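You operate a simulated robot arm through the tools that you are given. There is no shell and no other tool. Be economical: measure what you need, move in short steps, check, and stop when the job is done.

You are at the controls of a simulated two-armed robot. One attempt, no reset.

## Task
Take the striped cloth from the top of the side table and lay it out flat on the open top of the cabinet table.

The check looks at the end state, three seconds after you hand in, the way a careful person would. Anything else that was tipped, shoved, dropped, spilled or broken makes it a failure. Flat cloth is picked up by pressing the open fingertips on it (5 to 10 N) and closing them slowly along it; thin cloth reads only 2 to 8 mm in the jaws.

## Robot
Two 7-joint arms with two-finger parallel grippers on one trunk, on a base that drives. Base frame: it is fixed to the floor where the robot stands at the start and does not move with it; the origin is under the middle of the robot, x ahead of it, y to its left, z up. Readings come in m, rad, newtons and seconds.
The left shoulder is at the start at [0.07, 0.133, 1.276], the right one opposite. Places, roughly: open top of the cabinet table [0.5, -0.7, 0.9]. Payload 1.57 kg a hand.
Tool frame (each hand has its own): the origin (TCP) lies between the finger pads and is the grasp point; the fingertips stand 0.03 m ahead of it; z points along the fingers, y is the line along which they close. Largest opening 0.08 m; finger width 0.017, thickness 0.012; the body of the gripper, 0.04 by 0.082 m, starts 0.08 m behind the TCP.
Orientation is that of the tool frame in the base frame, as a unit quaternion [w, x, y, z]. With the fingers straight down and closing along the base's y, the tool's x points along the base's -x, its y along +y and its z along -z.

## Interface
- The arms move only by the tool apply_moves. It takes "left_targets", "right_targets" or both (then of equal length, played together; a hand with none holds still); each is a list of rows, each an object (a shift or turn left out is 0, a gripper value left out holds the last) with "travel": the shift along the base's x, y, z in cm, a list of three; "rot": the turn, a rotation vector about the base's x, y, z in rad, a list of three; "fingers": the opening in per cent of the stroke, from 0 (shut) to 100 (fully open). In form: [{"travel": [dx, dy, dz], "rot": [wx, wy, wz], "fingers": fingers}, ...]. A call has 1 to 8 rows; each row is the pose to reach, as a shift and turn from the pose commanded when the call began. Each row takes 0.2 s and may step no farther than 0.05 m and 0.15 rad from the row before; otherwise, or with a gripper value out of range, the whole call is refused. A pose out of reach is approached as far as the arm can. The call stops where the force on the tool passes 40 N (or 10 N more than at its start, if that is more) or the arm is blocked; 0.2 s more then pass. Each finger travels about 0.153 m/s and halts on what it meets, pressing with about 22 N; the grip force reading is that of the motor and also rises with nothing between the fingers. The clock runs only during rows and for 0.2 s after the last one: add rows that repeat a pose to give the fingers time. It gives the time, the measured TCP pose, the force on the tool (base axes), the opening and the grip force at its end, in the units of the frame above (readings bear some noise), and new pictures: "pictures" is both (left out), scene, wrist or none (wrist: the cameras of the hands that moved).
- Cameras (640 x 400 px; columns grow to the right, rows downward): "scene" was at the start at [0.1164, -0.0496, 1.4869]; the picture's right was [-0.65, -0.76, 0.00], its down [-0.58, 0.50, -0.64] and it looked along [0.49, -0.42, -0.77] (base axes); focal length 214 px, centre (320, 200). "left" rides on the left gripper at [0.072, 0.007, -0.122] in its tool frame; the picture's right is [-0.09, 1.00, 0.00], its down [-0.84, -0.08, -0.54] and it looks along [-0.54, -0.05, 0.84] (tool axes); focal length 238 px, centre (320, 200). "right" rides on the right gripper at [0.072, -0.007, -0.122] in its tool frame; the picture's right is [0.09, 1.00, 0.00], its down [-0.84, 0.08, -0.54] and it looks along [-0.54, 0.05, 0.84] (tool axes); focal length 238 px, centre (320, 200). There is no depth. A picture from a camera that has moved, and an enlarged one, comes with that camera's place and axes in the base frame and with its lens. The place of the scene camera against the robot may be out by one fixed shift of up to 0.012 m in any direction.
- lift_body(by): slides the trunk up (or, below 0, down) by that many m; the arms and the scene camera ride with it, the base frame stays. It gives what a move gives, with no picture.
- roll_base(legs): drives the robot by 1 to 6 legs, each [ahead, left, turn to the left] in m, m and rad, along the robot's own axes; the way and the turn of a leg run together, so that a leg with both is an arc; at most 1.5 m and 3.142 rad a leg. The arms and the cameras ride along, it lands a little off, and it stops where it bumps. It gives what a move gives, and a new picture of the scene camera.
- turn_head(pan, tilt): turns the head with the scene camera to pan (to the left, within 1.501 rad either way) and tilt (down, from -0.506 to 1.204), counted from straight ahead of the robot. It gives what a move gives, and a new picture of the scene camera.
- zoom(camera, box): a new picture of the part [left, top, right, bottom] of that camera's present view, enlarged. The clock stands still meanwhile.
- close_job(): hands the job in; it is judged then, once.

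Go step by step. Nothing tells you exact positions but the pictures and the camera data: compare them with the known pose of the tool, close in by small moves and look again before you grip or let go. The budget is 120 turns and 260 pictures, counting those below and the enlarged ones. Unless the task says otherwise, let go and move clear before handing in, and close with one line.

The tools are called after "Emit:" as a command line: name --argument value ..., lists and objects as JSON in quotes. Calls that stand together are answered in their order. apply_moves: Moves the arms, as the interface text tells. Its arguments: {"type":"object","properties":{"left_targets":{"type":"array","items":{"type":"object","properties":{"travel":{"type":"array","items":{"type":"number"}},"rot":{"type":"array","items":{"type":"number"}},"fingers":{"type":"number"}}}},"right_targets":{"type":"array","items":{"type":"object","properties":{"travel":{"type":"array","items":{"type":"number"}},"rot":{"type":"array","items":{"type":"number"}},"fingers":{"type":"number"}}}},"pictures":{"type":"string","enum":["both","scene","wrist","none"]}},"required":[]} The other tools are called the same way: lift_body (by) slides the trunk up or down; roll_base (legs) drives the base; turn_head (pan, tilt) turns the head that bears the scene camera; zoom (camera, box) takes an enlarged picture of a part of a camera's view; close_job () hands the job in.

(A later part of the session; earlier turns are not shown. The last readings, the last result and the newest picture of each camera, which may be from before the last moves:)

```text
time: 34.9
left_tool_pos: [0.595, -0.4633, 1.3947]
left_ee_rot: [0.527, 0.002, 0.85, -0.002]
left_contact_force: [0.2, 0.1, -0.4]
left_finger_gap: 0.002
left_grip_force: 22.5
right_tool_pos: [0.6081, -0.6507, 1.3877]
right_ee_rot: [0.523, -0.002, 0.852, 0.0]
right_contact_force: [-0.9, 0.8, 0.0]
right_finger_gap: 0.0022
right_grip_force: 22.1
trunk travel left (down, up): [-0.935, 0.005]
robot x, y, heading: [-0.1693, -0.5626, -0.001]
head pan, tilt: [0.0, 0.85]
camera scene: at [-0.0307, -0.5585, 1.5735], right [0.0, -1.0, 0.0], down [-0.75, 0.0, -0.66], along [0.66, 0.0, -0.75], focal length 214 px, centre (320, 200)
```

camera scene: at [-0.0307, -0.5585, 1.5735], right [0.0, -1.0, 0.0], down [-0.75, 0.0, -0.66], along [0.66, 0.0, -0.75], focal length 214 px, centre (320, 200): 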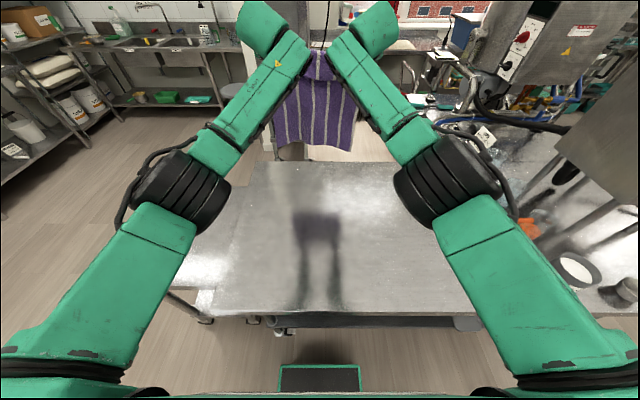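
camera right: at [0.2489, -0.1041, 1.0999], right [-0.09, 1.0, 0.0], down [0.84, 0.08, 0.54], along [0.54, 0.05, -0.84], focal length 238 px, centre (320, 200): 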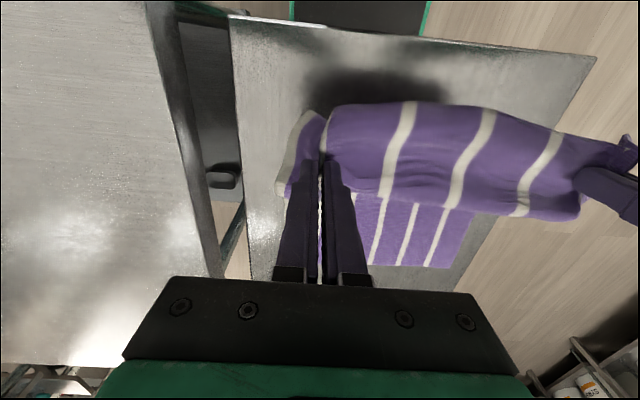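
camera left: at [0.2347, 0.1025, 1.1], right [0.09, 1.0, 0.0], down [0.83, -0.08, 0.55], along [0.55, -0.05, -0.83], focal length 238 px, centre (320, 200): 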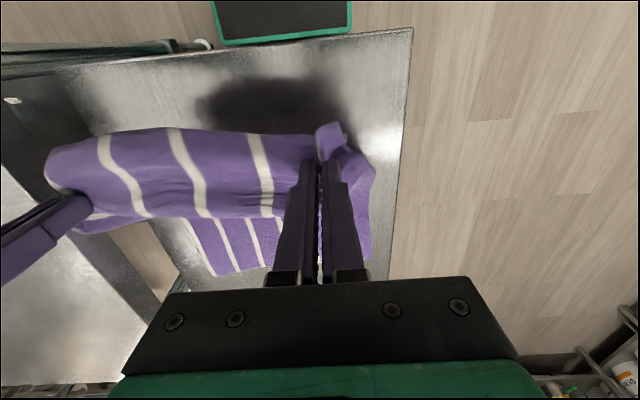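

The hands are at x ≈ 0.60 with the cloth hanging straight. I'll lower until its bottom edge should just reach the table top.

Emit:
apply_moves --left_targets '[{"travel": [0, 0, -3]}, {"travel": [0, 0, -6]}, {"travel": [0, 0, -9]}, {"travel": [0, 0, -10.5]}]' --right_targets '[{"travel": [0, 0, -3]}, {"travel": [0, 0, -6]}, {"travel": [0, 0, -9]}, {"travel": [0, 0, -10.5]}]'

```text
time: 35.9
left_tool_pos: [0.5923, -0.4625, 1.2933]
left_ee_rot: [0.529, 0.001, 0.849, -0.002]
left_contact_force: [0.3, -0.2, -0.4]
left_finger_gap: 0.0022
left_grip_force: 21.9
right_tool_pos: [0.606, -0.6501, 1.2864]
right_ee_rot: [0.523, -0.001, 0.852, -0.001]
right_contact_force: [-0.3, -0.2, -0.1]
right_finger_gap: 0.0019
right_grip_force: 21.7
trunk travel left (down, up): [-0.935, 0.005]
robot x, y, heading: [-0.1718, -0.5609, 0.003]
head pan, tilt: [0.0, 0.85]
camera scene: at [-0.0327, -0.5587, 1.5737], right [0.0, -1.0, 0.0], down [-0.75, 0.0, -0.66], along [0.66, 0.0, -0.75], focal length 214 px, centre (320, 200)
camera right: at [0.4647, -0.6575, 1.2779], right [-0.04, 1.0, -0.08], down [-0.1, 0.08, 0.99], along [0.99, 0.05, 0.1], focal length 238 px, centre (320, 200)
camera left: at [0.4511, -0.4545, 1.2819], right [0.04, 1.0, 0.08], down [-0.12, -0.07, 0.99], along [0.99, -0.05, 0.11], focal length 238 px, centre (320, 200)
```

scene: 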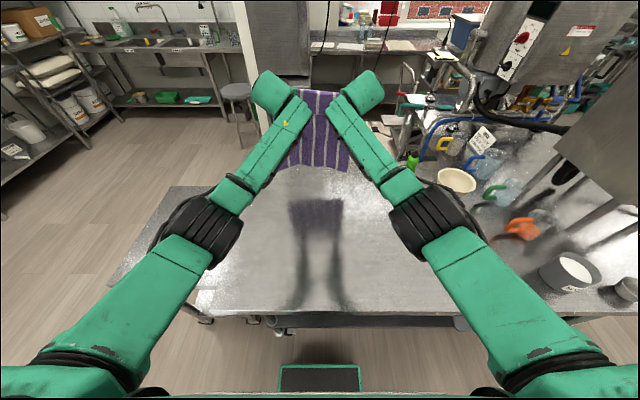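
right: 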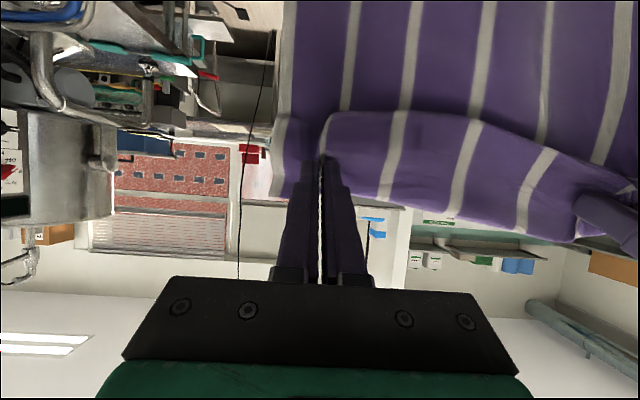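
left: 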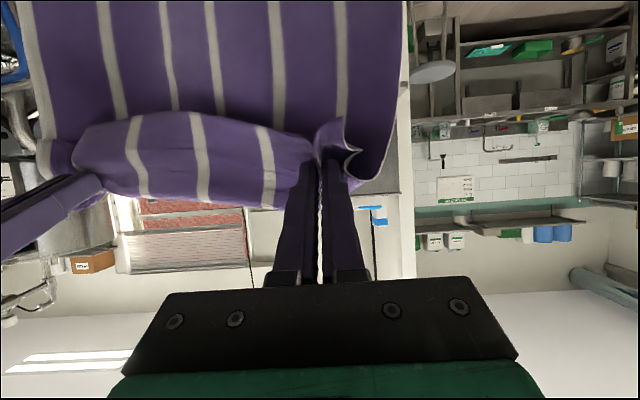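

The bottom edge is only a few cm above the table now. I'll lay the cloth by lowering and retracting together, while turning the fingers back down.

Emit:
apply_moves --left_targets '[{"travel": [0, 0, -3], "rot": [0, 0.1, 0]}, {"travel": [-1, 0, -5], "rot": [0, 0.2, 0]}, {"travel": [-4.5, 0, -8.3], "rot": [0, 0.3, 0]}, {"travel": [-8, 0, -11.6], "rot": [0, 0.4, 0]}, {"travel": [-11.5, 0, -14.9], "rot": [0, 0.52, 0]}, {"travel": [-14, 0, -17.2], "rot": [0, 0.64, 0]}]' --right_targets '[{"travel": [0, 0, -3], "rot": [0, 0.1, 0]}, {"travel": [-1, 0, -5], "rot": [0, 0.2, 0]}, {"travel": [-4.5, 0, -8.3], "rot": [0, 0.3, 0]}, {"travel": [-8, 0, -11.6], "rot": [0, 0.4, 0]}, {"travel": [-11.5, 0, -14.9], "rot": [0, 0.52, 0]}, {"travel": [-14, 0, -17.2], "rot": [0, 0.64, 0]}]'

```text
time: 37.3
left_tool_pos: [0.4525, -0.4611, 1.1179]
left_ee_rot: [0.234, 0.0, 0.972, -0.001]
left_contact_force: [0.4, -1.0, -1.7]
left_finger_gap: 0.0022
left_grip_force: 22.2
right_tool_pos: [0.4652, -0.6503, 1.1121]
right_ee_rot: [0.228, 0.0, 0.974, -0.001]
right_contact_force: [0.7, 0.1, 0.0]
right_finger_gap: 0.0021
right_grip_force: 22.2
trunk travel left (down, up): [-0.935, 0.005]
robot x, y, heading: [-0.1697, -0.559, 0.004]
head pan, tilt: [0.0, 0.85]
camera scene: at [-0.0331, -0.559, 1.5738], right [0.0, -1.0, 0.0], down [-0.75, 0.0, -0.66], along [0.66, 0.0, -0.75], focal length 214 px, centre (320, 200)
camera right: at [0.3469, -0.6572, 1.1901], right [-0.08, 1.0, -0.04], down [0.51, 0.08, 0.86], along [0.86, 0.05, -0.52], focal length 238 px, centre (320, 200)
camera left: at [0.3338, -0.454, 1.1943], right [0.08, 1.0, 0.04], down [0.5, -0.08, 0.86], along [0.86, -0.05, -0.5], focal length 238 px, centre (320, 200)
```

scene: 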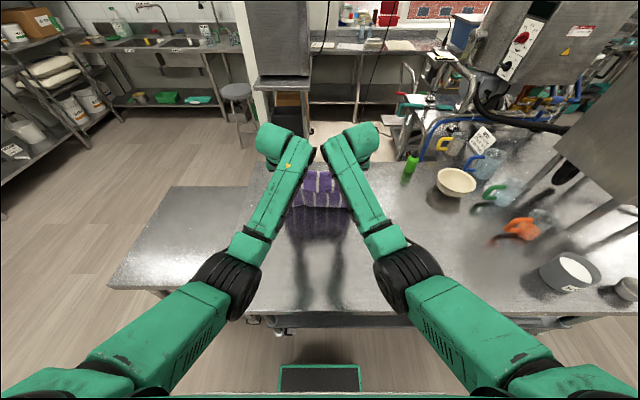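
right: 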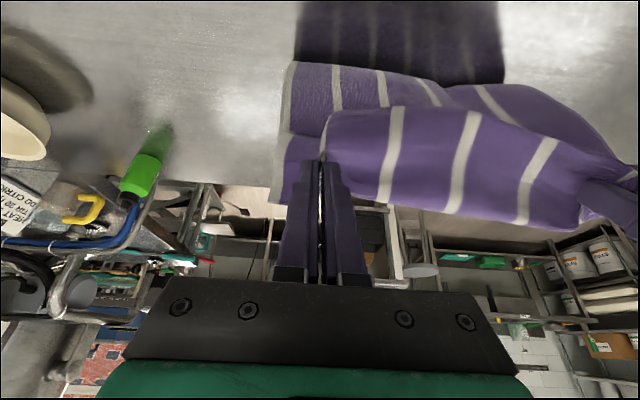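
left: 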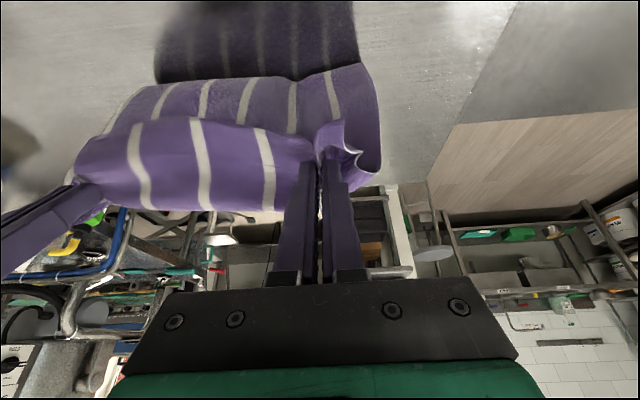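

The lower part is now lying on the table and the rest still hangs. I'll carry on the diagonal down toward the table.

Emit:
apply_moves --left_targets '[{"travel": [-3.5, 0, -3.2], "rot": [0, 0.12, 0]}, {"travel": [-7, 0, -6.4], "rot": [0, 0.24, 0]}, {"travel": [-10.5, 0, -9.6], "rot": [0, 0.36, 0]}, {"travel": [-14, 0, -12.5], "rot": [0, 0.46, 0]}, {"travel": [-16, 0, -14], "rot": [0, 0.46, 0]}]' --right_targets '[{"travel": [-3.5, 0, -3.2], "rot": [0, 0.12, 0]}, {"travel": [-7, 0, -6.4], "rot": [0, 0.24, 0]}, {"travel": [-10.5, 0, -9.6], "rot": [0, 0.36, 0]}, {"travel": [-14, 0, -12.5], "rot": [0, 0.46, 0]}, {"travel": [-16, 0, -13.5], "rot": [0, 0.46, 0]}]'

```text
time: 38.5
left_tool_pos: [0.2999, -0.4549, 0.9888]
left_ee_rot: [0.016, -0.003, 1.0, 0.001]
left_contact_force: [0.5, -25.3, 0.3]
left_finger_gap: 0.006
left_grip_force: 22.0
right_tool_pos: [0.3209, -0.6597, 0.9928]
right_ee_rot: [0.019, 0.005, 1.0, -0.004]
right_contact_force: [-1.1, 25.3, -0.9]
right_finger_gap: 0.0025
right_grip_force: 22.1
trunk travel left (down, up): [-0.935, 0.005]
robot x, y, heading: [-0.1721, -0.5606, -0.002]
head pan, tilt: [0.0, 0.85]
camera scene: at [-0.0349, -0.5593, 1.574], right [0.0, -1.0, 0.0], down [-0.75, 0.0, -0.66], along [0.66, 0.0, -0.75], focal length 214 px, centre (320, 200)
camera right: at [0.2437, -0.6652, 1.1128], right [-0.08, 1.0, -0.01], down [0.82, 0.07, 0.57], along [0.57, 0.04, -0.82], focal length 238 px, centre (320, 200)
camera left: at [0.2241, -0.448, 1.1072], right [0.09, 1.0, 0.01], down [0.82, -0.07, 0.57], along [0.57, -0.04, -0.82], focal length 238 px, centre (320, 200)
```

scene: 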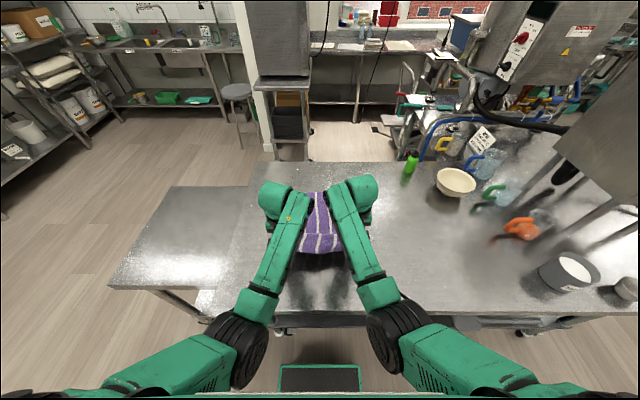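
right: 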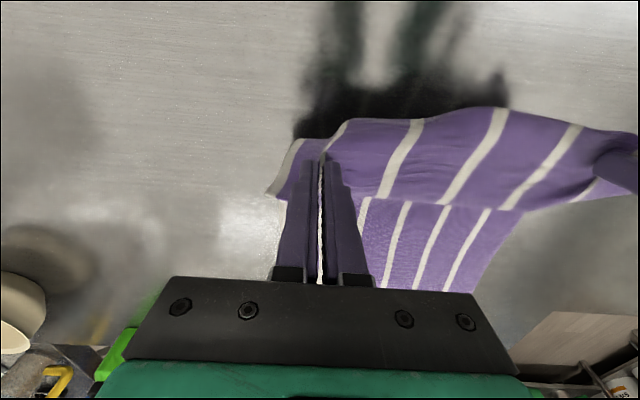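
left: 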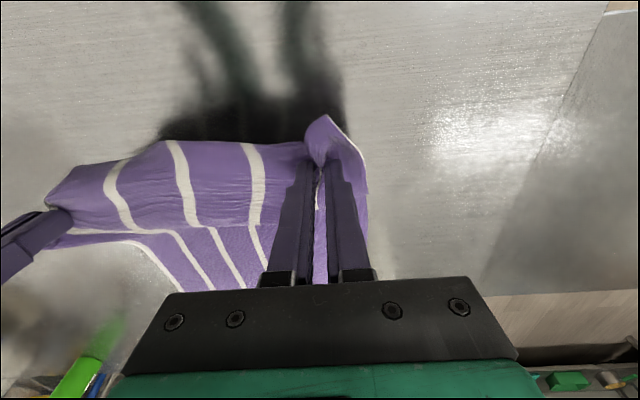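

The hands drifted about 1.5 cm apart and the cloth is taut sideways at 25 N. I'll ease them together before I go lower.

Emit:
apply_moves --left_targets '[{"travel": [0, -0.4, 0]}, {"travel": [0, -0.6, 0]}]' --right_targets '[{"travel": [0, 0.4, 0]}, {"travel": [0, 0.6, 0]}]' --pictures "none"

```text
time: 39.1
left_tool_pos: [0.3005, -0.4556, 0.9842]
left_ee_rot: [0.015, -0.005, 1.0, 0.009]
left_contact_force: [-0.1, -27.6, 0.4]
left_finger_gap: 0.0073
left_grip_force: 22.4
right_tool_pos: [0.3176, -0.6614, 0.9888]
right_ee_rot: [0.015, 0.007, 1.0, -0.012]
right_contact_force: [-0.9, 27.7, -0.3]
right_finger_gap: 0.0033
right_grip_force: 22.2
trunk travel left (down, up): [-0.935, 0.005]
robot x, y, heading: [-0.1711, -0.5597, -0.001]
head pan, tilt: [0.0, 0.85]
```

The hands didn't follow: something keeps the arms apart, possibly their wrists touching each other. I'll look closer.

Emit:
zoom --camera "scene" --box '[220, 150, 420, 275]'

```text
3.20 times, centred on (320, 212) of scene
camera zoom: at [-0.0336, -0.5589, 1.5738], right [0.0, -1.0, 0.0], down [-0.75, 0.0, -0.66], along [0.66, 0.0, -0.75], focal length 686 px, centre (320, 160)
```

zoom: 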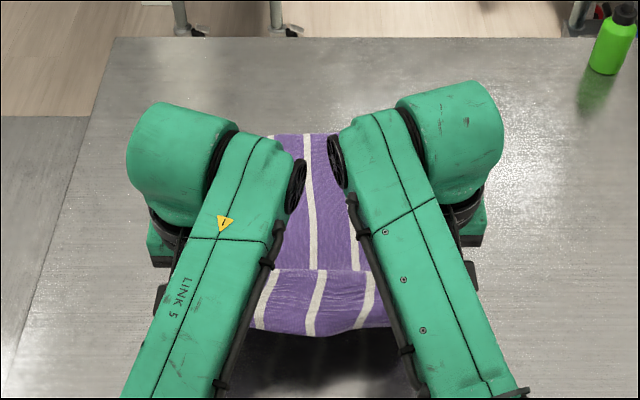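

I want to check whether an elbow is touching the table's near edge, so I'll look down at it.

Emit:
turn_head --pan 0.3 --tilt 1.2

Emit:
turn_head --pan -0.3 --tilt 1.2

```text
time: 39.9
left_tool_pos: [0.2986, -0.4537, 0.9824]
left_ee_rot: [0.013, -0.005, 1.0, 0.009]
left_contact_force: [0.2, -27.2, 1.0]
left_finger_gap: 0.0082
left_grip_force: 22.2
right_tool_pos: [0.3177, -0.6611, 0.9878]
right_ee_rot: [0.012, 0.006, 1.0, -0.014]
right_contact_force: [-0.2, 28.9, -1.1]
right_finger_gap: 0.0039
right_grip_force: 22.3
trunk travel left (down, up): [-0.935, 0.005]
robot x, y, heading: [-0.1714, -0.5608, -0.002]
head pan, tilt: [0.3, 1.201]
camera scene: at [-0.0576, -0.5423, 1.55], right [0.3, -0.95, 0.0], down [-0.89, -0.28, -0.36], along [0.35, 0.11, -0.93], focal length 214 px, centre (320, 200)
```

scene: 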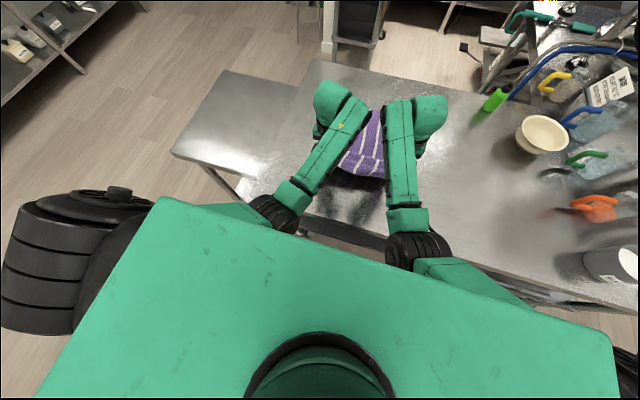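

```text
time: 40.9
left_tool_pos: [0.298, -0.4518, 0.9814]
left_ee_rot: [0.011, -0.005, 1.0, 0.01]
left_contact_force: [0.0, -21.0, 0.5]
left_finger_gap: 0.0074
left_grip_force: 22.0
right_tool_pos: [0.3158, -0.6628, 0.9865]
right_ee_rot: [0.011, 0.006, 1.0, -0.017]
right_contact_force: [-0.6, 20.6, -0.2]
right_finger_gap: 0.0055
right_grip_force: 22.2
trunk travel left (down, up): [-0.935, 0.005]
robot x, y, heading: [-0.1703, -0.5588, -0.001]
head pan, tilt: [-0.3, 1.201]
camera scene: at [-0.0577, -0.5752, 1.55], right [-0.29, -0.96, 0.0], down [-0.89, 0.27, -0.36], along [0.35, -0.11, -0.93], focal length 214 px, centre (320, 200)
```

scene: 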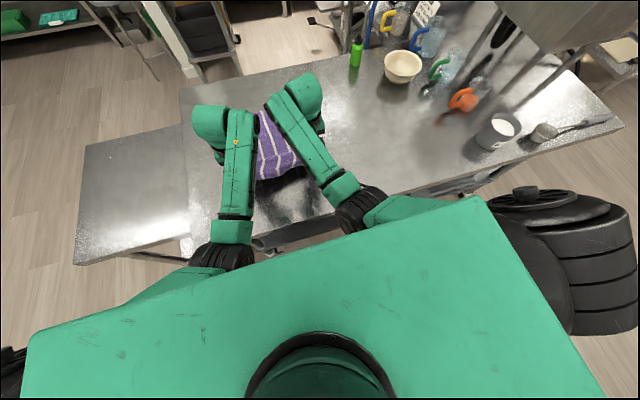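

The elbows are clear of the table but folded up against the chest, and that pushes the hands apart. I'll move the hands forward relative to the chest and then back the base to make up for it.

Emit:
apply_moves --left_targets '[{"travel": [2, 0.2, 0]}, {"travel": [4, 0.3, 0]}, {"travel": [4, 0.3, 0]}]' --right_targets '[{"travel": [2, -0.2, 0]}, {"travel": [4, -0.3, 0]}, {"travel": [4, -0.3, 0]}]' --pictures "none"

```text
time: 41.7
left_tool_pos: [0.3299, -0.4635, 0.981]
left_ee_rot: [0.006, 0.0, 1.0, -0.002]
left_contact_force: [-0.6, 0.3, 1.8]
left_finger_gap: 0.0019
left_grip_force: 22.0
right_tool_pos: [0.3452, -0.6471, 0.9809]
right_ee_rot: [0.0, -0.001, 1.0, 0.0]
right_contact_force: [0.8, -0.1, -0.1]
right_finger_gap: 0.0016
right_grip_force: 22.5
trunk travel left (down, up): [-0.935, 0.005]
robot x, y, heading: [-0.1726, -0.559, -0.0]
head pan, tilt: [-0.3, 1.201]
```

The tension is gone and both grips hold. Now I'll back the base up 6 cm to draw the cloth out.

Emit:
roll_base --legs '[[-0.06, 0, 0]]'

Emit:
apply_moves --left_targets '[{"travel": [0, 0.3, -1]}]' --right_targets '[{"travel": [0, 0, -1]}]' --pictures "wrist"

Emit:
turn_head --pan 0.0 --tilt 0.85

```text
time: 42.7
left_tool_pos: [0.2811, -0.4628, 0.9771]
left_ee_rot: [0.002, -0.001, 1.0, -0.002]
left_contact_force: [0.0, -0.3, 0.1]
left_finger_gap: 0.0022
left_grip_force: 22.0
right_tool_pos: [0.296, -0.6469, 0.9768]
right_ee_rot: [-0.004, -0.002, 1.0, 0.0]
right_contact_force: [0.6, 0.7, 0.3]
right_finger_gap: 0.0019
right_grip_force: 21.5
trunk travel left (down, up): [-0.935, 0.005]
robot x, y, heading: [-0.2266, -0.5588, 0.004]
head pan, tilt: [-0.3, 1.201]
camera scene: at [-0.1045, -0.5755, 1.5491], right [-0.29, -0.96, 0.0], down [-0.89, 0.27, -0.36], along [0.34, -0.11, -0.93], focal length 214 px, centre (320, 200)
```

scene: 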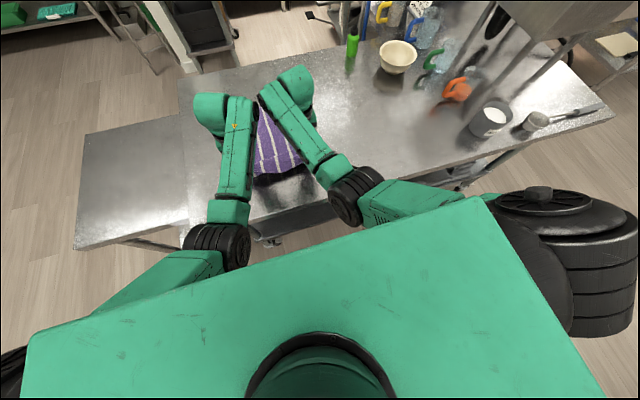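

```text
time: 43.1
left_tool_pos: [0.2721, -0.459, 0.9698]
left_ee_rot: [0.007, -0.001, 1.0, -0.001]
left_contact_force: [0.4, 0.4, 1.2]
left_finger_gap: 0.002
left_grip_force: 21.4
right_tool_pos: [0.2892, -0.6474, 0.9707]
right_ee_rot: [0.0, -0.002, 1.0, 0.0]
right_contact_force: [0.7, -0.1, -0.2]
right_finger_gap: 0.0016
right_grip_force: 21.7
trunk travel left (down, up): [-0.935, 0.005]
robot x, y, heading: [-0.2259, -0.5574, 0.005]
head pan, tilt: [-0.3, 1.201]
camera right: at [0.2163, -0.6545, 1.0929], right [-0.09, 1.0, 0.0], down [0.84, 0.08, 0.54], along [0.54, 0.05, -0.84], focal length 238 px, centre (320, 200)
camera left: at [0.1985, -0.4515, 1.0907], right [0.09, 1.0, 0.0], down [0.83, -0.07, 0.55], along [0.55, -0.05, -0.83], focal length 238 px, centre (320, 200)
```

right: 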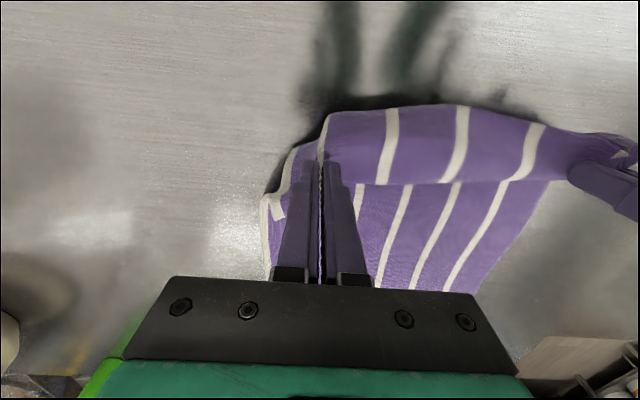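
left: 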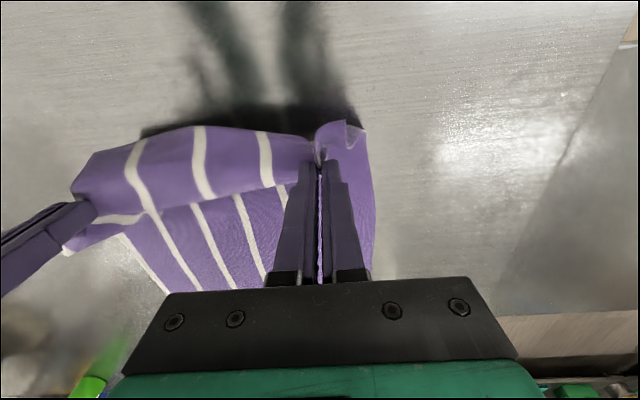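

```text
time: 43.9
left_tool_pos: [0.274, -0.4587, 0.9675]
left_ee_rot: [0.007, -0.002, 1.0, -0.002]
left_contact_force: [0.1, 0.5, 0.1]
left_finger_gap: 0.0019
left_grip_force: 21.7
right_tool_pos: [0.2896, -0.6464, 0.9697]
right_ee_rot: [0.0, -0.002, 1.0, 0.0]
right_contact_force: [0.1, -0.2, -0.1]
right_finger_gap: 0.0015
right_grip_force: 21.8
trunk travel left (down, up): [-0.935, 0.005]
robot x, y, heading: [-0.2255, -0.5623, 0.006]
head pan, tilt: [0.0, 0.85]
camera scene: at [-0.0892, -0.5589, 1.5735], right [0.0, -1.0, 0.0], down [-0.75, 0.0, -0.66], along [0.66, 0.0, -0.75], focal length 214 px, centre (320, 200)
```

scene: 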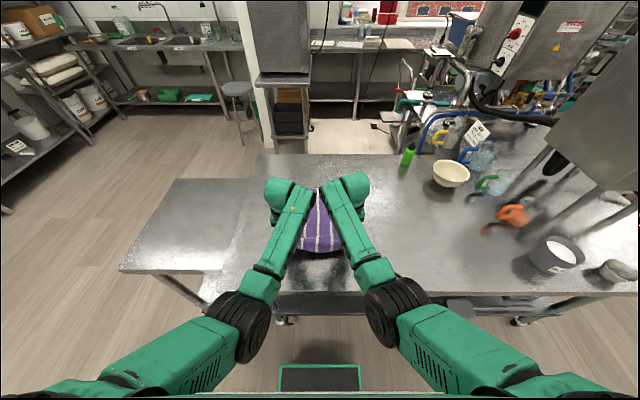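

The flap at the held edge points toward the robot and the rest of the sheet trails off ahead, just as I want. I'll lower gently to the table.

Emit:
apply_moves --left_targets '[{"travel": [0, 0, -1]}, {"travel": [0.3, 0, -2]}, {"travel": [0.3, 0, -2.7]}]' --right_targets '[{"travel": [0, 0, -1]}, {"travel": [0.3, 0, -2]}, {"travel": [0.3, 0, -2.7]}]' --pictures "wrist"

```text
time: 44.7
left_tool_pos: [0.2749, -0.4604, 0.9443]
left_ee_rot: [0.007, -0.001, 1.0, -0.001]
left_contact_force: [0.6, -0.4, 0.2]
left_finger_gap: 0.0025
left_grip_force: 21.1
right_tool_pos: [0.2918, -0.6484, 0.945]
right_ee_rot: [0.0, -0.002, 1.0, 0.0]
right_contact_force: [0.6, 0.0, -0.5]
right_finger_gap: 0.0017
right_grip_force: 22.2
trunk travel left (down, up): [-0.935, 0.005]
robot x, y, heading: [-0.2298, -0.5599, 0.007]
head pan, tilt: [0.0, 0.85]
camera right: at [0.2197, -0.6554, 1.067], right [-0.09, 1.0, 0.0], down [0.84, 0.08, 0.54], along [0.54, 0.05, -0.84], focal length 238 px, centre (320, 200)
camera left: at [0.2021, -0.4523, 1.0644], right [0.09, 1.0, 0.0], down [0.83, -0.07, 0.55], along [0.55, -0.05, -0.83], focal length 238 px, centre (320, 200)
```

right: 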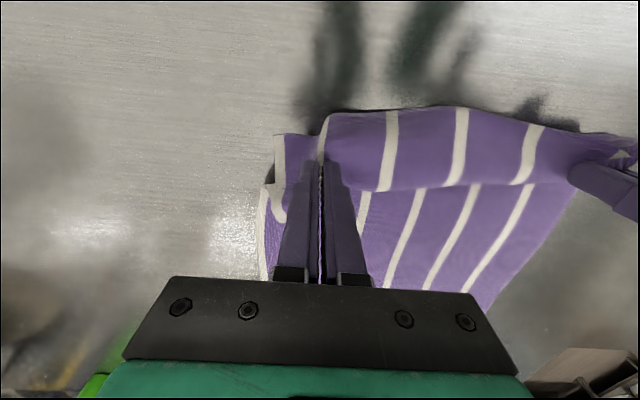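
left: 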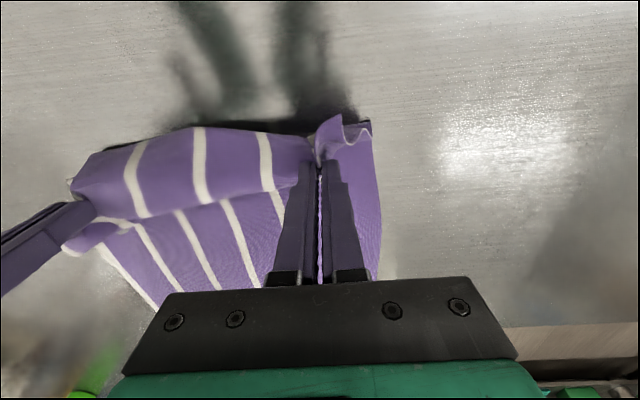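

No contact yet, with the tips at about 0.914. I'll go on down in smaller steps.

Emit:
apply_moves --left_targets '[{"travel": [0, 0, -0.4]}, {"travel": [0, 0, -0.8]}, {"travel": [0, 0, -1.1]}, {"travel": [0, 0, -1.3]}]' --right_targets '[{"travel": [0, 0, -0.4]}, {"travel": [0, 0, -0.8]}, {"travel": [0, 0, -1.1]}, {"travel": [0, 0, -1.3]}]' --pictures "none"

```text
time: 45.7
left_tool_pos: [0.2753, -0.4603, 0.9301]
left_ee_rot: [0.006, -0.001, 1.0, -0.002]
left_contact_force: [0.9, -0.2, -1.1]
left_finger_gap: 0.0022
left_grip_force: 21.4
right_tool_pos: [0.2924, -0.6477, 0.93]
right_ee_rot: [0.0, -0.001, 1.0, 0.0]
right_contact_force: [-0.5, -0.3, 0.7]
right_finger_gap: 0.0016
right_grip_force: 21.8
trunk travel left (down, up): [-0.935, 0.005]
robot x, y, heading: [-0.2266, -0.5593, 0.004]
head pan, tilt: [0.0, 0.85]
```

Emit:
apply_moves --left_targets '[{"travel": [0, 0, -0.4]}, {"travel": [0, 0, -0.8]}, {"travel": [0, 0, -1.2]}, {"travel": [0, 0, -1.6]}]' --right_targets '[{"travel": [0, 0, -0.4]}, {"travel": [0, 0, -0.8]}, {"travel": [0, 0, -1.2]}, {"travel": [0, 0, -1.6]}]' --pictures "wrist"

```text
time: 46.7
left_tool_pos: [0.2755, -0.4589, 0.9136]
left_ee_rot: [0.007, 0.0, 1.0, -0.002]
left_contact_force: [-1.1, 0.3, 1.9]
left_finger_gap: 0.0022
left_grip_force: 21.7
right_tool_pos: [0.2919, -0.6474, 0.9145]
right_ee_rot: [0.002, -0.001, 1.0, 0.0]
right_contact_force: [-0.9, 0.5, 1.2]
right_finger_gap: 0.002
right_grip_force: 22.0
trunk travel left (down, up): [-0.935, 0.005]
robot x, y, heading: [-0.2258, -0.5568, 0.006]
head pan, tilt: [0.0, 0.85]
camera right: at [0.22, -0.6549, 1.0367], right [-0.09, 1.0, 0.0], down [0.84, 0.08, 0.54], along [0.54, 0.05, -0.84], focal length 238 px, centre (320, 200)
camera left: at [0.2016, -0.4523, 1.0353], right [0.09, 1.0, 0.0], down [0.83, -0.07, 0.55], along [0.55, -0.05, -0.83], focal length 238 px, centre (320, 200)
```

right: 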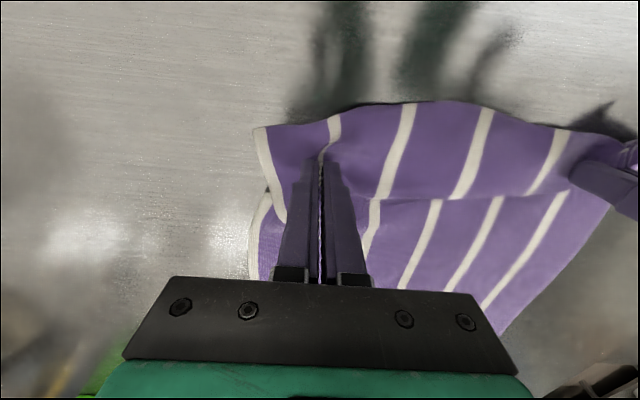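
left: 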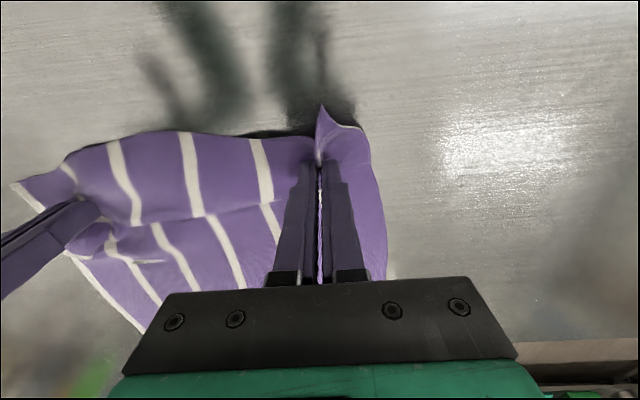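

The flap is spreading flat toward the robot. I'll keep lowering in small steps until it touches.

Emit:
apply_moves --left_targets '[{"travel": [0, 0, -0.3]}, {"travel": [0, 0, -0.6]}, {"travel": [0, 0, -0.9]}, {"travel": [0, 0, -1.1]}]' --right_targets '[{"travel": [0, 0, -0.3]}, {"travel": [0, 0, -0.6]}, {"travel": [0, 0, -0.9]}, {"travel": [0, 0, -1.1]}]' --pictures "none"

```text
time: 47.7
left_tool_pos: [0.2781, -0.4595, 0.9129]
left_ee_rot: [0.018, 0.0, 1.0, -0.002]
left_contact_force: [-4.0, 0.8, 22.1]
left_finger_gap: 0.0024
left_grip_force: 22.2
right_tool_pos: [0.2927, -0.6464, 0.9124]
right_ee_rot: [0.011, -0.002, 1.0, 0.0]
right_contact_force: [-2.2, -0.3, 19.6]
right_finger_gap: 0.0019
right_grip_force: 22.0
trunk travel left (down, up): [-0.935, 0.005]
robot x, y, heading: [-0.2234, -0.5609, 0.004]
head pan, tilt: [0.0, 0.85]
stopped in row 4 (left hand): the force on the tool passed its limit (the readings are from after the stop); the commanded pose is now the measured one
```

Both hands have touched down, so the table top is at about 0.882. I'll check how the sheet lies before I release.

Emit:
apply_moves --left_targets '[{"travel": [0, 0, 0.15]}, {"travel": [-0.6, 0, 0.15]}]' --right_targets '[{"travel": [0, 0, 0.15]}, {"travel": [-0.6, 0, 0.15]}]' --pictures "wrist"

Emit:
zoom --camera "scene" --box '[220, 150, 420, 275]'

```text
time: 48.3
left_tool_pos: [0.2714, -0.4612, 0.9131]
left_ee_rot: [0.017, 0.0, 1.0, -0.001]
left_contact_force: [4.1, 0.1, 20.8]
left_finger_gap: 0.0023
left_grip_force: 22.0
right_tool_pos: [0.2864, -0.6446, 0.9114]
right_ee_rot: [0.011, -0.002, 1.0, 0.0]
right_contact_force: [5.0, 0.4, 23.5]
right_finger_gap: 0.0015
right_grip_force: 22.4
trunk travel left (down, up): [-0.935, 0.005]
robot x, y, heading: [-0.2269, -0.5611, 0.007]
head pan, tilt: [0.0, 0.85]
camera right: at [0.2123, -0.6528, 1.0328], right [-0.1, 1.0, 0.0], down [0.83, 0.08, 0.56], along [0.56, 0.05, -0.83], focal length 238 px, centre (320, 200)
camera left: at [0.1953, -0.4536, 1.0323], right [0.09, 1.0, 0.0], down [0.82, -0.08, 0.57], along [0.57, -0.05, -0.82], focal length 238 px, centre (320, 200)
```

right: 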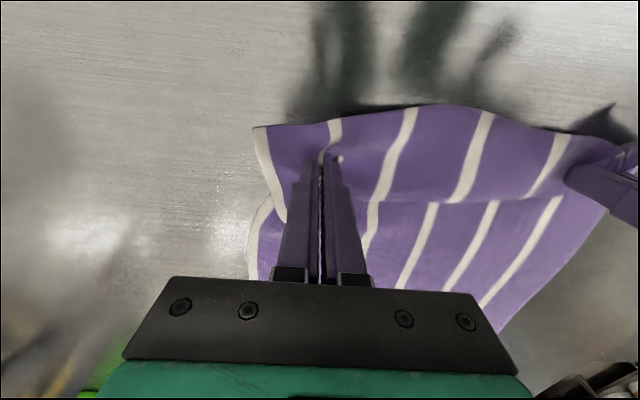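
left: 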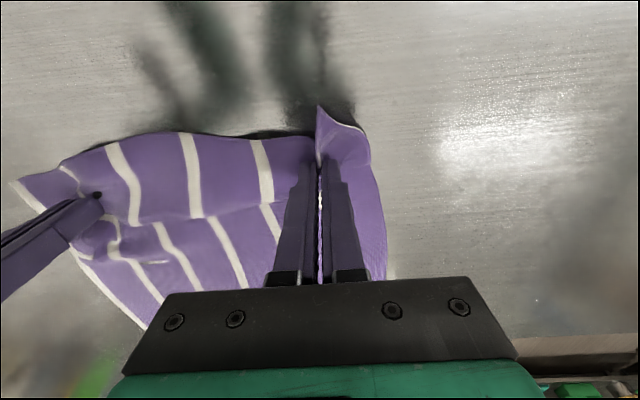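

```text
3.20 times, centred on (320, 212) of scene
camera zoom: at [-0.0985, -0.5591, 1.5746], right [0.0, -1.0, 0.0], down [-0.75, 0.0, -0.66], along [0.66, 0.0, -0.75], focal length 686 px, centre (320, 160)
```

zoom: 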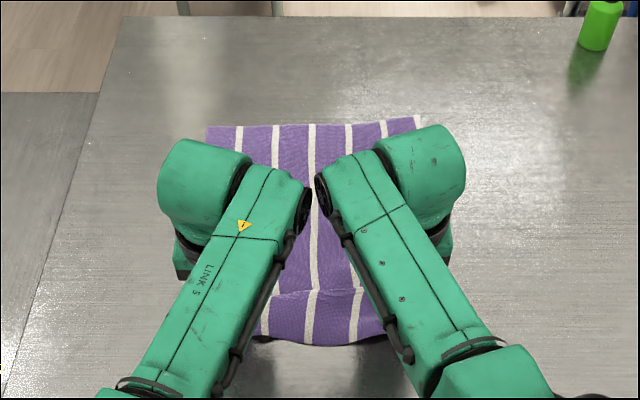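

The far hem lies flat and square at x ≈ 0.58, but about 6–7 cm of slack is gathered in a fold just ahead of the hands. I'll raise a little, draw the edge back with the base and set it down again.

Emit:
apply_moves --left_targets '[{"travel": [0, 0, 2]}, {"travel": [0, 0, 4.5]}]' --right_targets '[{"travel": [0, 0, 2]}, {"travel": [0, 0, 4.5]}]' --pictures "none"

Emit:
roll_base --legs '[[-0.055, 0, 0]]'

Emit:
apply_moves --left_targets '[{"travel": [0, 0, 0]}]' --right_targets '[{"travel": [0, 0, 0]}]' --pictures "both"

```text
time: 48.9
left_tool_pos: [0.2718, -0.4598, 0.9556]
left_ee_rot: [0.012, -0.001, 1.0, 0.0]
left_contact_force: [-0.6, -0.5, 0.4]
left_finger_gap: 0.002
left_grip_force: 22.1
right_tool_pos: [0.2864, -0.6469, 0.9522]
right_ee_rot: [0.005, -0.001, 1.0, 0.0]
right_contact_force: [-0.3, 0.0, 1.1]
right_finger_gap: 0.0017
right_grip_force: 22.8
trunk travel left (down, up): [-0.935, 0.005]
robot x, y, heading: [-0.2251, -0.5616, 0.002]
head pan, tilt: [0.0, 0.85]
```

```text
time: 49.9
left_tool_pos: [0.2275, -0.4598, 0.9514]
left_ee_rot: [0.009, -0.001, 1.0, -0.001]
left_contact_force: [0.7, 0.4, -0.2]
left_finger_gap: 0.0024
left_grip_force: 21.9
right_tool_pos: [0.2418, -0.6456, 0.9485]
right_ee_rot: [0.002, -0.002, 1.0, -0.001]
right_contact_force: [1.5, -0.1, -0.2]
right_finger_gap: 0.0018
right_grip_force: 22.2
trunk travel left (down, up): [-0.935, 0.005]
robot x, y, heading: [-0.2818, -0.5579, 0.009]
head pan, tilt: [0.0, 0.85]
camera scene: at [-0.1328, -0.5589, 1.5725], right [0.0, -1.0, 0.0], down [-0.76, 0.0, -0.65], along [0.65, 0.0, -0.76], focal length 214 px, centre (320, 200)
```

scene: 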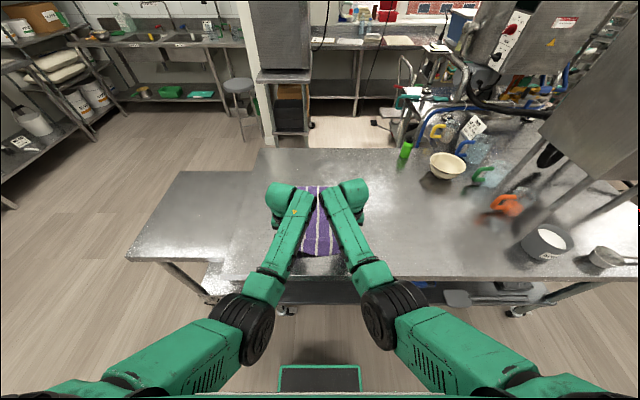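

```text
time: 50.2
left_tool_pos: [0.2191, -0.4584, 0.9555]
left_ee_rot: [0.014, -0.002, 1.0, -0.001]
left_contact_force: [0.0, -0.5, 0.2]
left_finger_gap: 0.0024
left_grip_force: 21.6
right_tool_pos: [0.233, -0.646, 0.9529]
right_ee_rot: [0.006, -0.002, 1.0, 0.0]
right_contact_force: [-0.1, 0.8, -0.1]
right_finger_gap: 0.0017
right_grip_force: 21.9
trunk travel left (down, up): [-0.935, 0.005]
robot x, y, heading: [-0.2781, -0.5616, -0.002]
head pan, tilt: [0.0, 0.85]
camera scene: at [-0.1464, -0.5589, 1.5739], right [0.0, -1.0, 0.0], down [-0.75, 0.0, -0.66], along [0.66, 0.0, -0.75], focal length 214 px, centre (320, 200)
camera right: at [0.1601, -0.6538, 1.0742], right [-0.1, 1.0, 0.0], down [0.83, 0.08, 0.55], along [0.55, 0.05, -0.83], focal length 238 px, centre (320, 200)
camera left: at [0.1441, -0.452, 1.0754], right [0.09, 1.0, 0.0], down [0.82, -0.07, 0.56], along [0.56, -0.05, -0.83], focal length 238 px, centre (320, 200)
```

scene: 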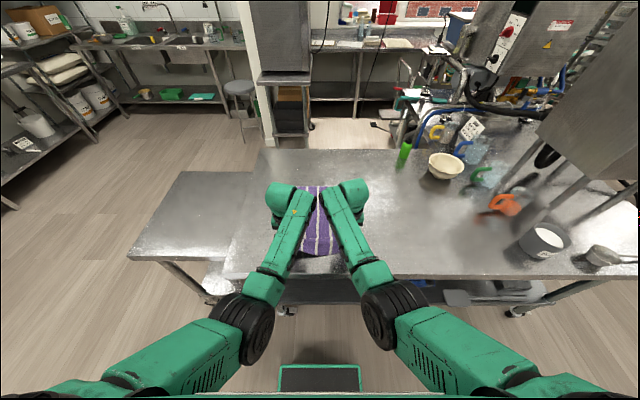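
right: 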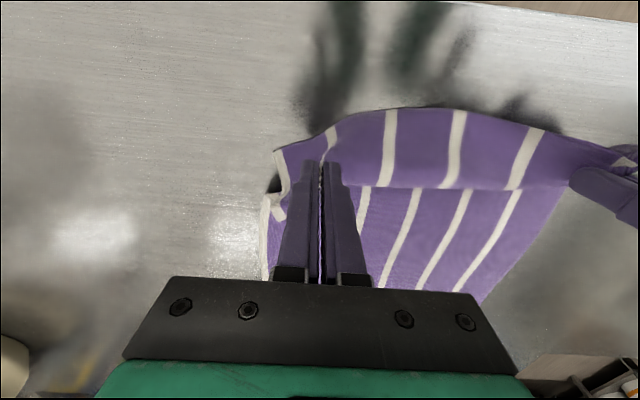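
left: 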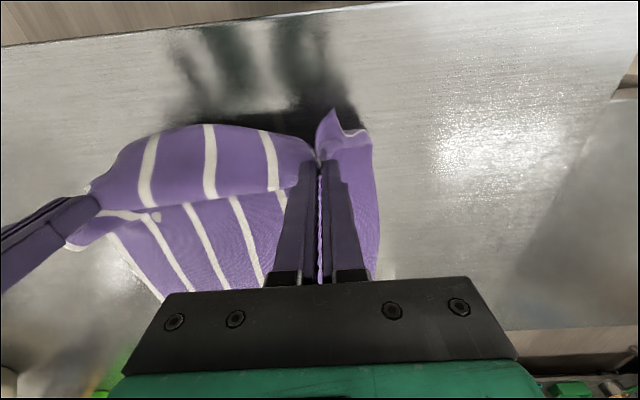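

Emit:
zoom --camera "scene" --box '[220, 150, 420, 275]'

```text
3.20 times, centred on (320, 212) of scene
camera zoom: at [-0.1464, -0.5589, 1.5739], right [0.0, -1.0, 0.0], down [-0.75, 0.0, -0.66], along [0.66, 0.0, -0.75], focal length 686 px, centre (320, 160)
```

zoom: 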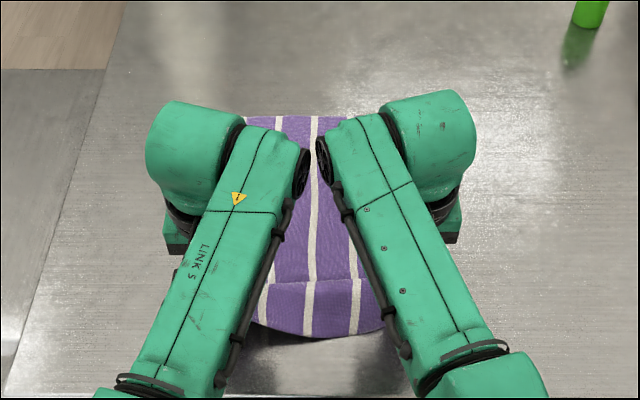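

The cloth is taut now and slides slightly as a whole. I'll lower it, then open the fingers slowly while pressing lightly to spread the gathered edge.

Emit:
apply_moves --left_targets '[{"travel": [0, 0, -1]}, {"travel": [0, 0, -2]}, {"travel": [0, 0, -3]}, {"travel": [0, 0, -3.7]}, {"travel": [0, 0, -4.1]}]' --right_targets '[{"travel": [0, 0, -1]}, {"travel": [0, 0, -2]}, {"travel": [0, 0, -3]}, {"travel": [0, 0, -3.7]}, {"travel": [0, 0, -4.0]}]' --pictures "none"

```text
time: 51.5
left_tool_pos: [0.2177, -0.4592, 0.9148]
left_ee_rot: [0.014, -0.001, 1.0, 0.001]
left_contact_force: [0.3, -1.5, 0.5]
left_finger_gap: 0.0023
left_grip_force: 21.9
right_tool_pos: [0.235, -0.645, 0.9134]
right_ee_rot: [0.006, -0.002, 1.0, 0.0]
right_contact_force: [0.7, -0.3, 4.3]
right_finger_gap: 0.0016
right_grip_force: 22.5
trunk travel left (down, up): [-0.935, 0.005]
robot x, y, heading: [-0.2818, -0.5595, 0.005]
head pan, tilt: [0.0, 0.85]
```

Emit:
apply_moves --left_targets '[{"travel": [0, 0, -0.2], "fingers": 4}, {"travel": [0, 0, -0.2], "fingers": 10}, {"travel": [0, 0, -0.2], "fingers": 18}, {"travel": [0, 0, -0.2], "fingers": 26}, {"travel": [0, 0, -0.2], "fingers": 34}, {"travel": [0, 0, -0.2], "fingers": 42}, {"travel": [0, 0, -0.2], "fingers": 50}, {"travel": [0, 0, -0.2], "fingers": 58}]' --right_targets '[{"travel": [0, 0, -0.1], "fingers": 4}, {"travel": [0, 0, -0.1], "fingers": 10}, {"travel": [0, 0, -0.1], "fingers": 18}, {"travel": [0, 0, -0.1], "fingers": 26}, {"travel": [0, 0, -0.1], "fingers": 34}, {"travel": [0, 0, -0.1], "fingers": 42}, {"travel": [0, 0, -0.1], "fingers": 50}, {"travel": [0, 0, -0.1], "fingers": 58}]' --pictures "wrist"

```text
time: 53.2
left_tool_pos: [0.2198, -0.4591, 0.914]
left_ee_rot: [0.014, -0.001, 1.0, -0.002]
left_contact_force: [0.6, -0.4, 1.0]
left_finger_gap: 0.0462
left_grip_force: 0.0
right_tool_pos: [0.2339, -0.6454, 0.9114]
right_ee_rot: [0.006, -0.002, 1.0, -0.001]
right_contact_force: [0.3, 2.5, 11.1]
right_finger_gap: 0.0438
right_grip_force: 0.0
trunk travel left (down, up): [-0.935, 0.005]
robot x, y, heading: [-0.2839, -0.5598, 0.001]
head pan, tilt: [0.0, 0.85]
camera right: at [0.1608, -0.6527, 1.0333], right [-0.1, 1.0, 0.0], down [0.83, 0.08, 0.55], along [0.55, 0.05, -0.83], focal length 238 px, centre (320, 200)
camera left: at [0.1432, -0.4516, 1.0331], right [0.09, 1.0, 0.0], down [0.82, -0.07, 0.56], along [0.56, -0.05, -0.83], focal length 238 px, centre (320, 200)
```

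right: 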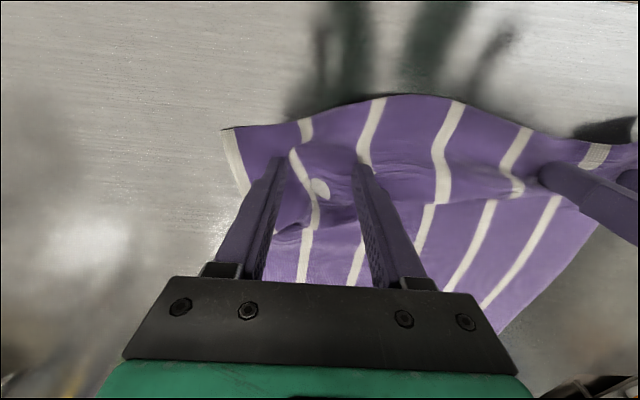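
left: 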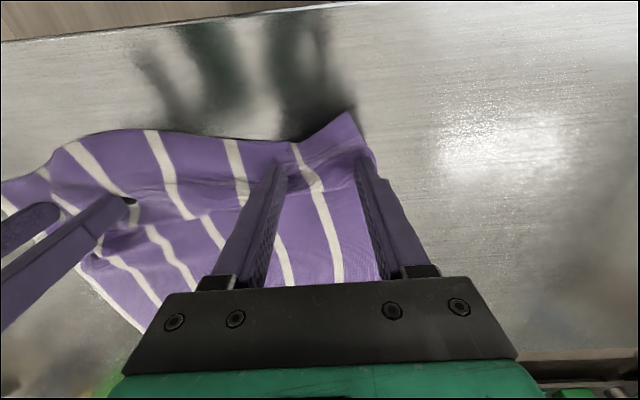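

The gathers have opened out. I'll lift both hands clear and inspect.

Emit:
apply_moves --left_targets '[{"travel": [0, 0, 3]}, {"travel": [0, 1, 7]}, {"travel": [-1, 3, 11]}, {"travel": [-2, 6, 14]}, {"travel": [-3, 10, 16]}]' --right_targets '[{"travel": [0, 0, 3]}, {"travel": [0, -1, 7]}, {"travel": [-1, -3, 11]}, {"travel": [-2, -6, 14]}, {"travel": [-3, -10, 16]}]'

```text
time: 54.5
left_tool_pos: [0.1854, -0.3157, 1.0691]
left_ee_rot: [0.011, -0.025, 0.999, 0.044]
left_contact_force: [-0.2, 0.2, -0.1]
left_finger_gap: 0.0465
left_grip_force: 0.2
right_tool_pos: [0.2037, -0.7746, 1.0722]
right_ee_rot: [0.002, 0.015, 0.999, -0.029]
right_contact_force: [0.3, 0.7, -0.2]
right_finger_gap: 0.0464
right_grip_force: 0.1
trunk travel left (down, up): [-0.935, 0.005]
robot x, y, heading: [-0.2775, -0.5579, 0.006]
head pan, tilt: [0.0, 0.85]
camera scene: at [-0.1443, -0.5576, 1.5736], right [0.0, -1.0, 0.0], down [-0.75, 0.0, -0.66], along [0.66, 0.0, -0.75], focal length 214 px, centre (320, 200)
camera right: at [0.131, -0.7727, 1.194], right [-0.06, 1.0, -0.06], down [0.84, 0.08, 0.54], along [0.55, -0.01, -0.84], focal length 238 px, centre (320, 200)
camera left: at [0.1109, -0.3225, 1.1889], right [0.04, 1.0, 0.09], down [0.83, -0.08, 0.55], along [0.56, 0.05, -0.83], focal length 238 px, centre (320, 200)
```

scene: 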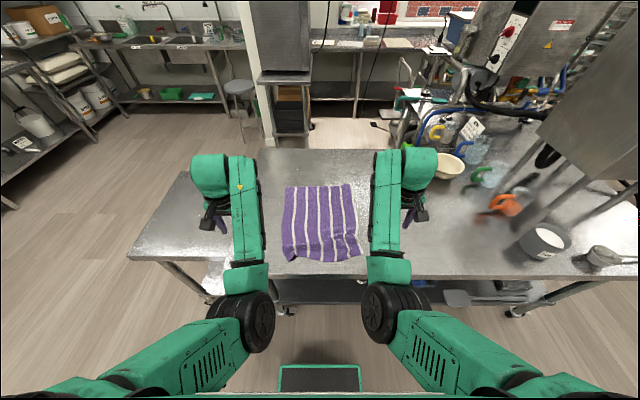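
right: 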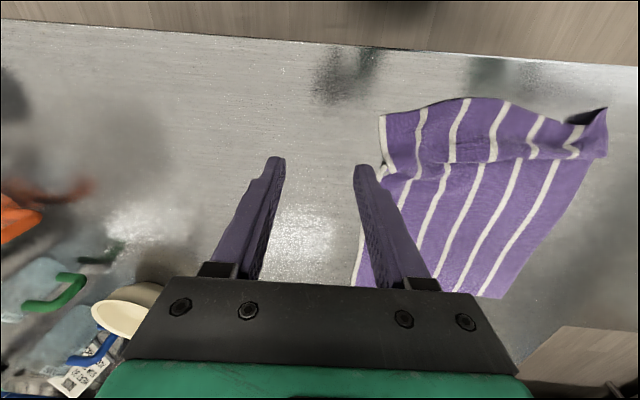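
left: 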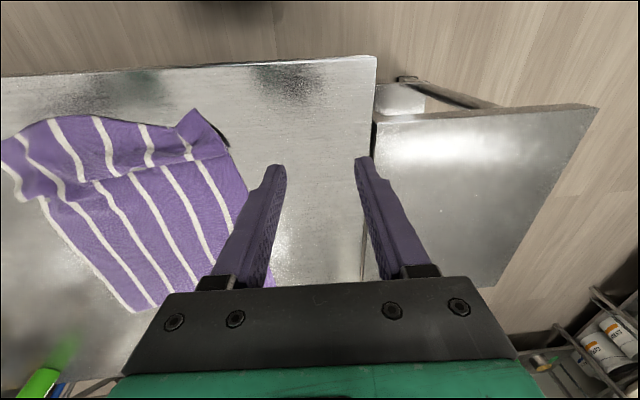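

Emit:
zoom --camera "scene" --box '[264, 170, 376, 275]'

Emit:
zoom --camera "right" --box '[340, 70, 640, 300]'

Emit:
zoom --camera "left" --box '[0, 90, 290, 320]'

```text
3.81 times, centred on (320, 222) of scene
camera zoom: at [-0.1443, -0.5576, 1.5736], right [0.0, -1.0, 0.0], down [-0.75, 0.0, -0.66], along [0.66, 0.0, -0.75], focal length 817 px, centre (320, 114)
```

zoom: 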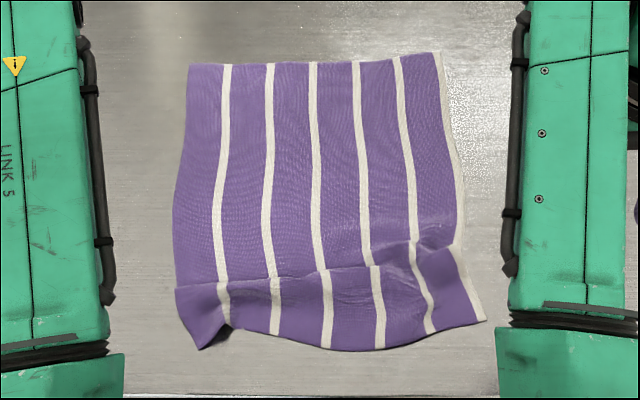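

```text
1.74 times, centred on (490, 185) of right
camera zoom: at [0.131, -0.7727, 1.194], right [-0.06, 1.0, -0.06], down [0.84, 0.08, 0.54], along [0.55, -0.01, -0.84], focal length 414 px, centre (24, 226)
```

zoom: 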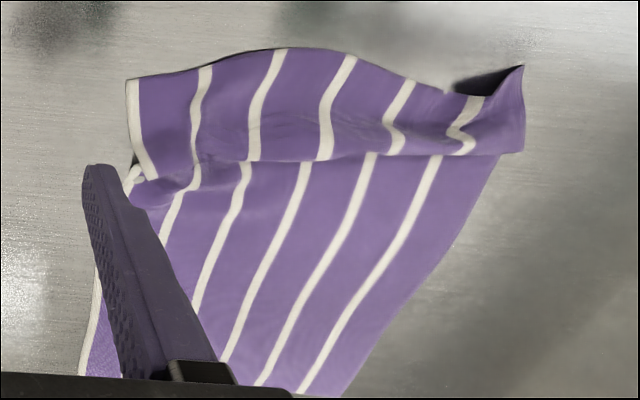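

```text
1.74 times, centred on (145, 205) of left
camera zoom: at [0.1109, -0.3225, 1.1889], right [0.04, 1.0, 0.09], down [0.83, -0.08, 0.55], along [0.56, 0.05, -0.83], focal length 414 px, centre (624, 191)
```

zoom: 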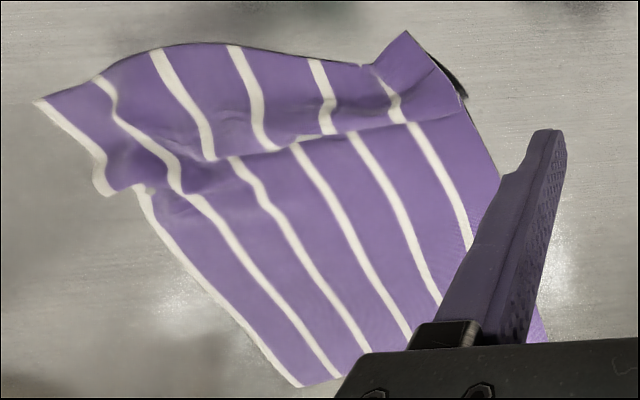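

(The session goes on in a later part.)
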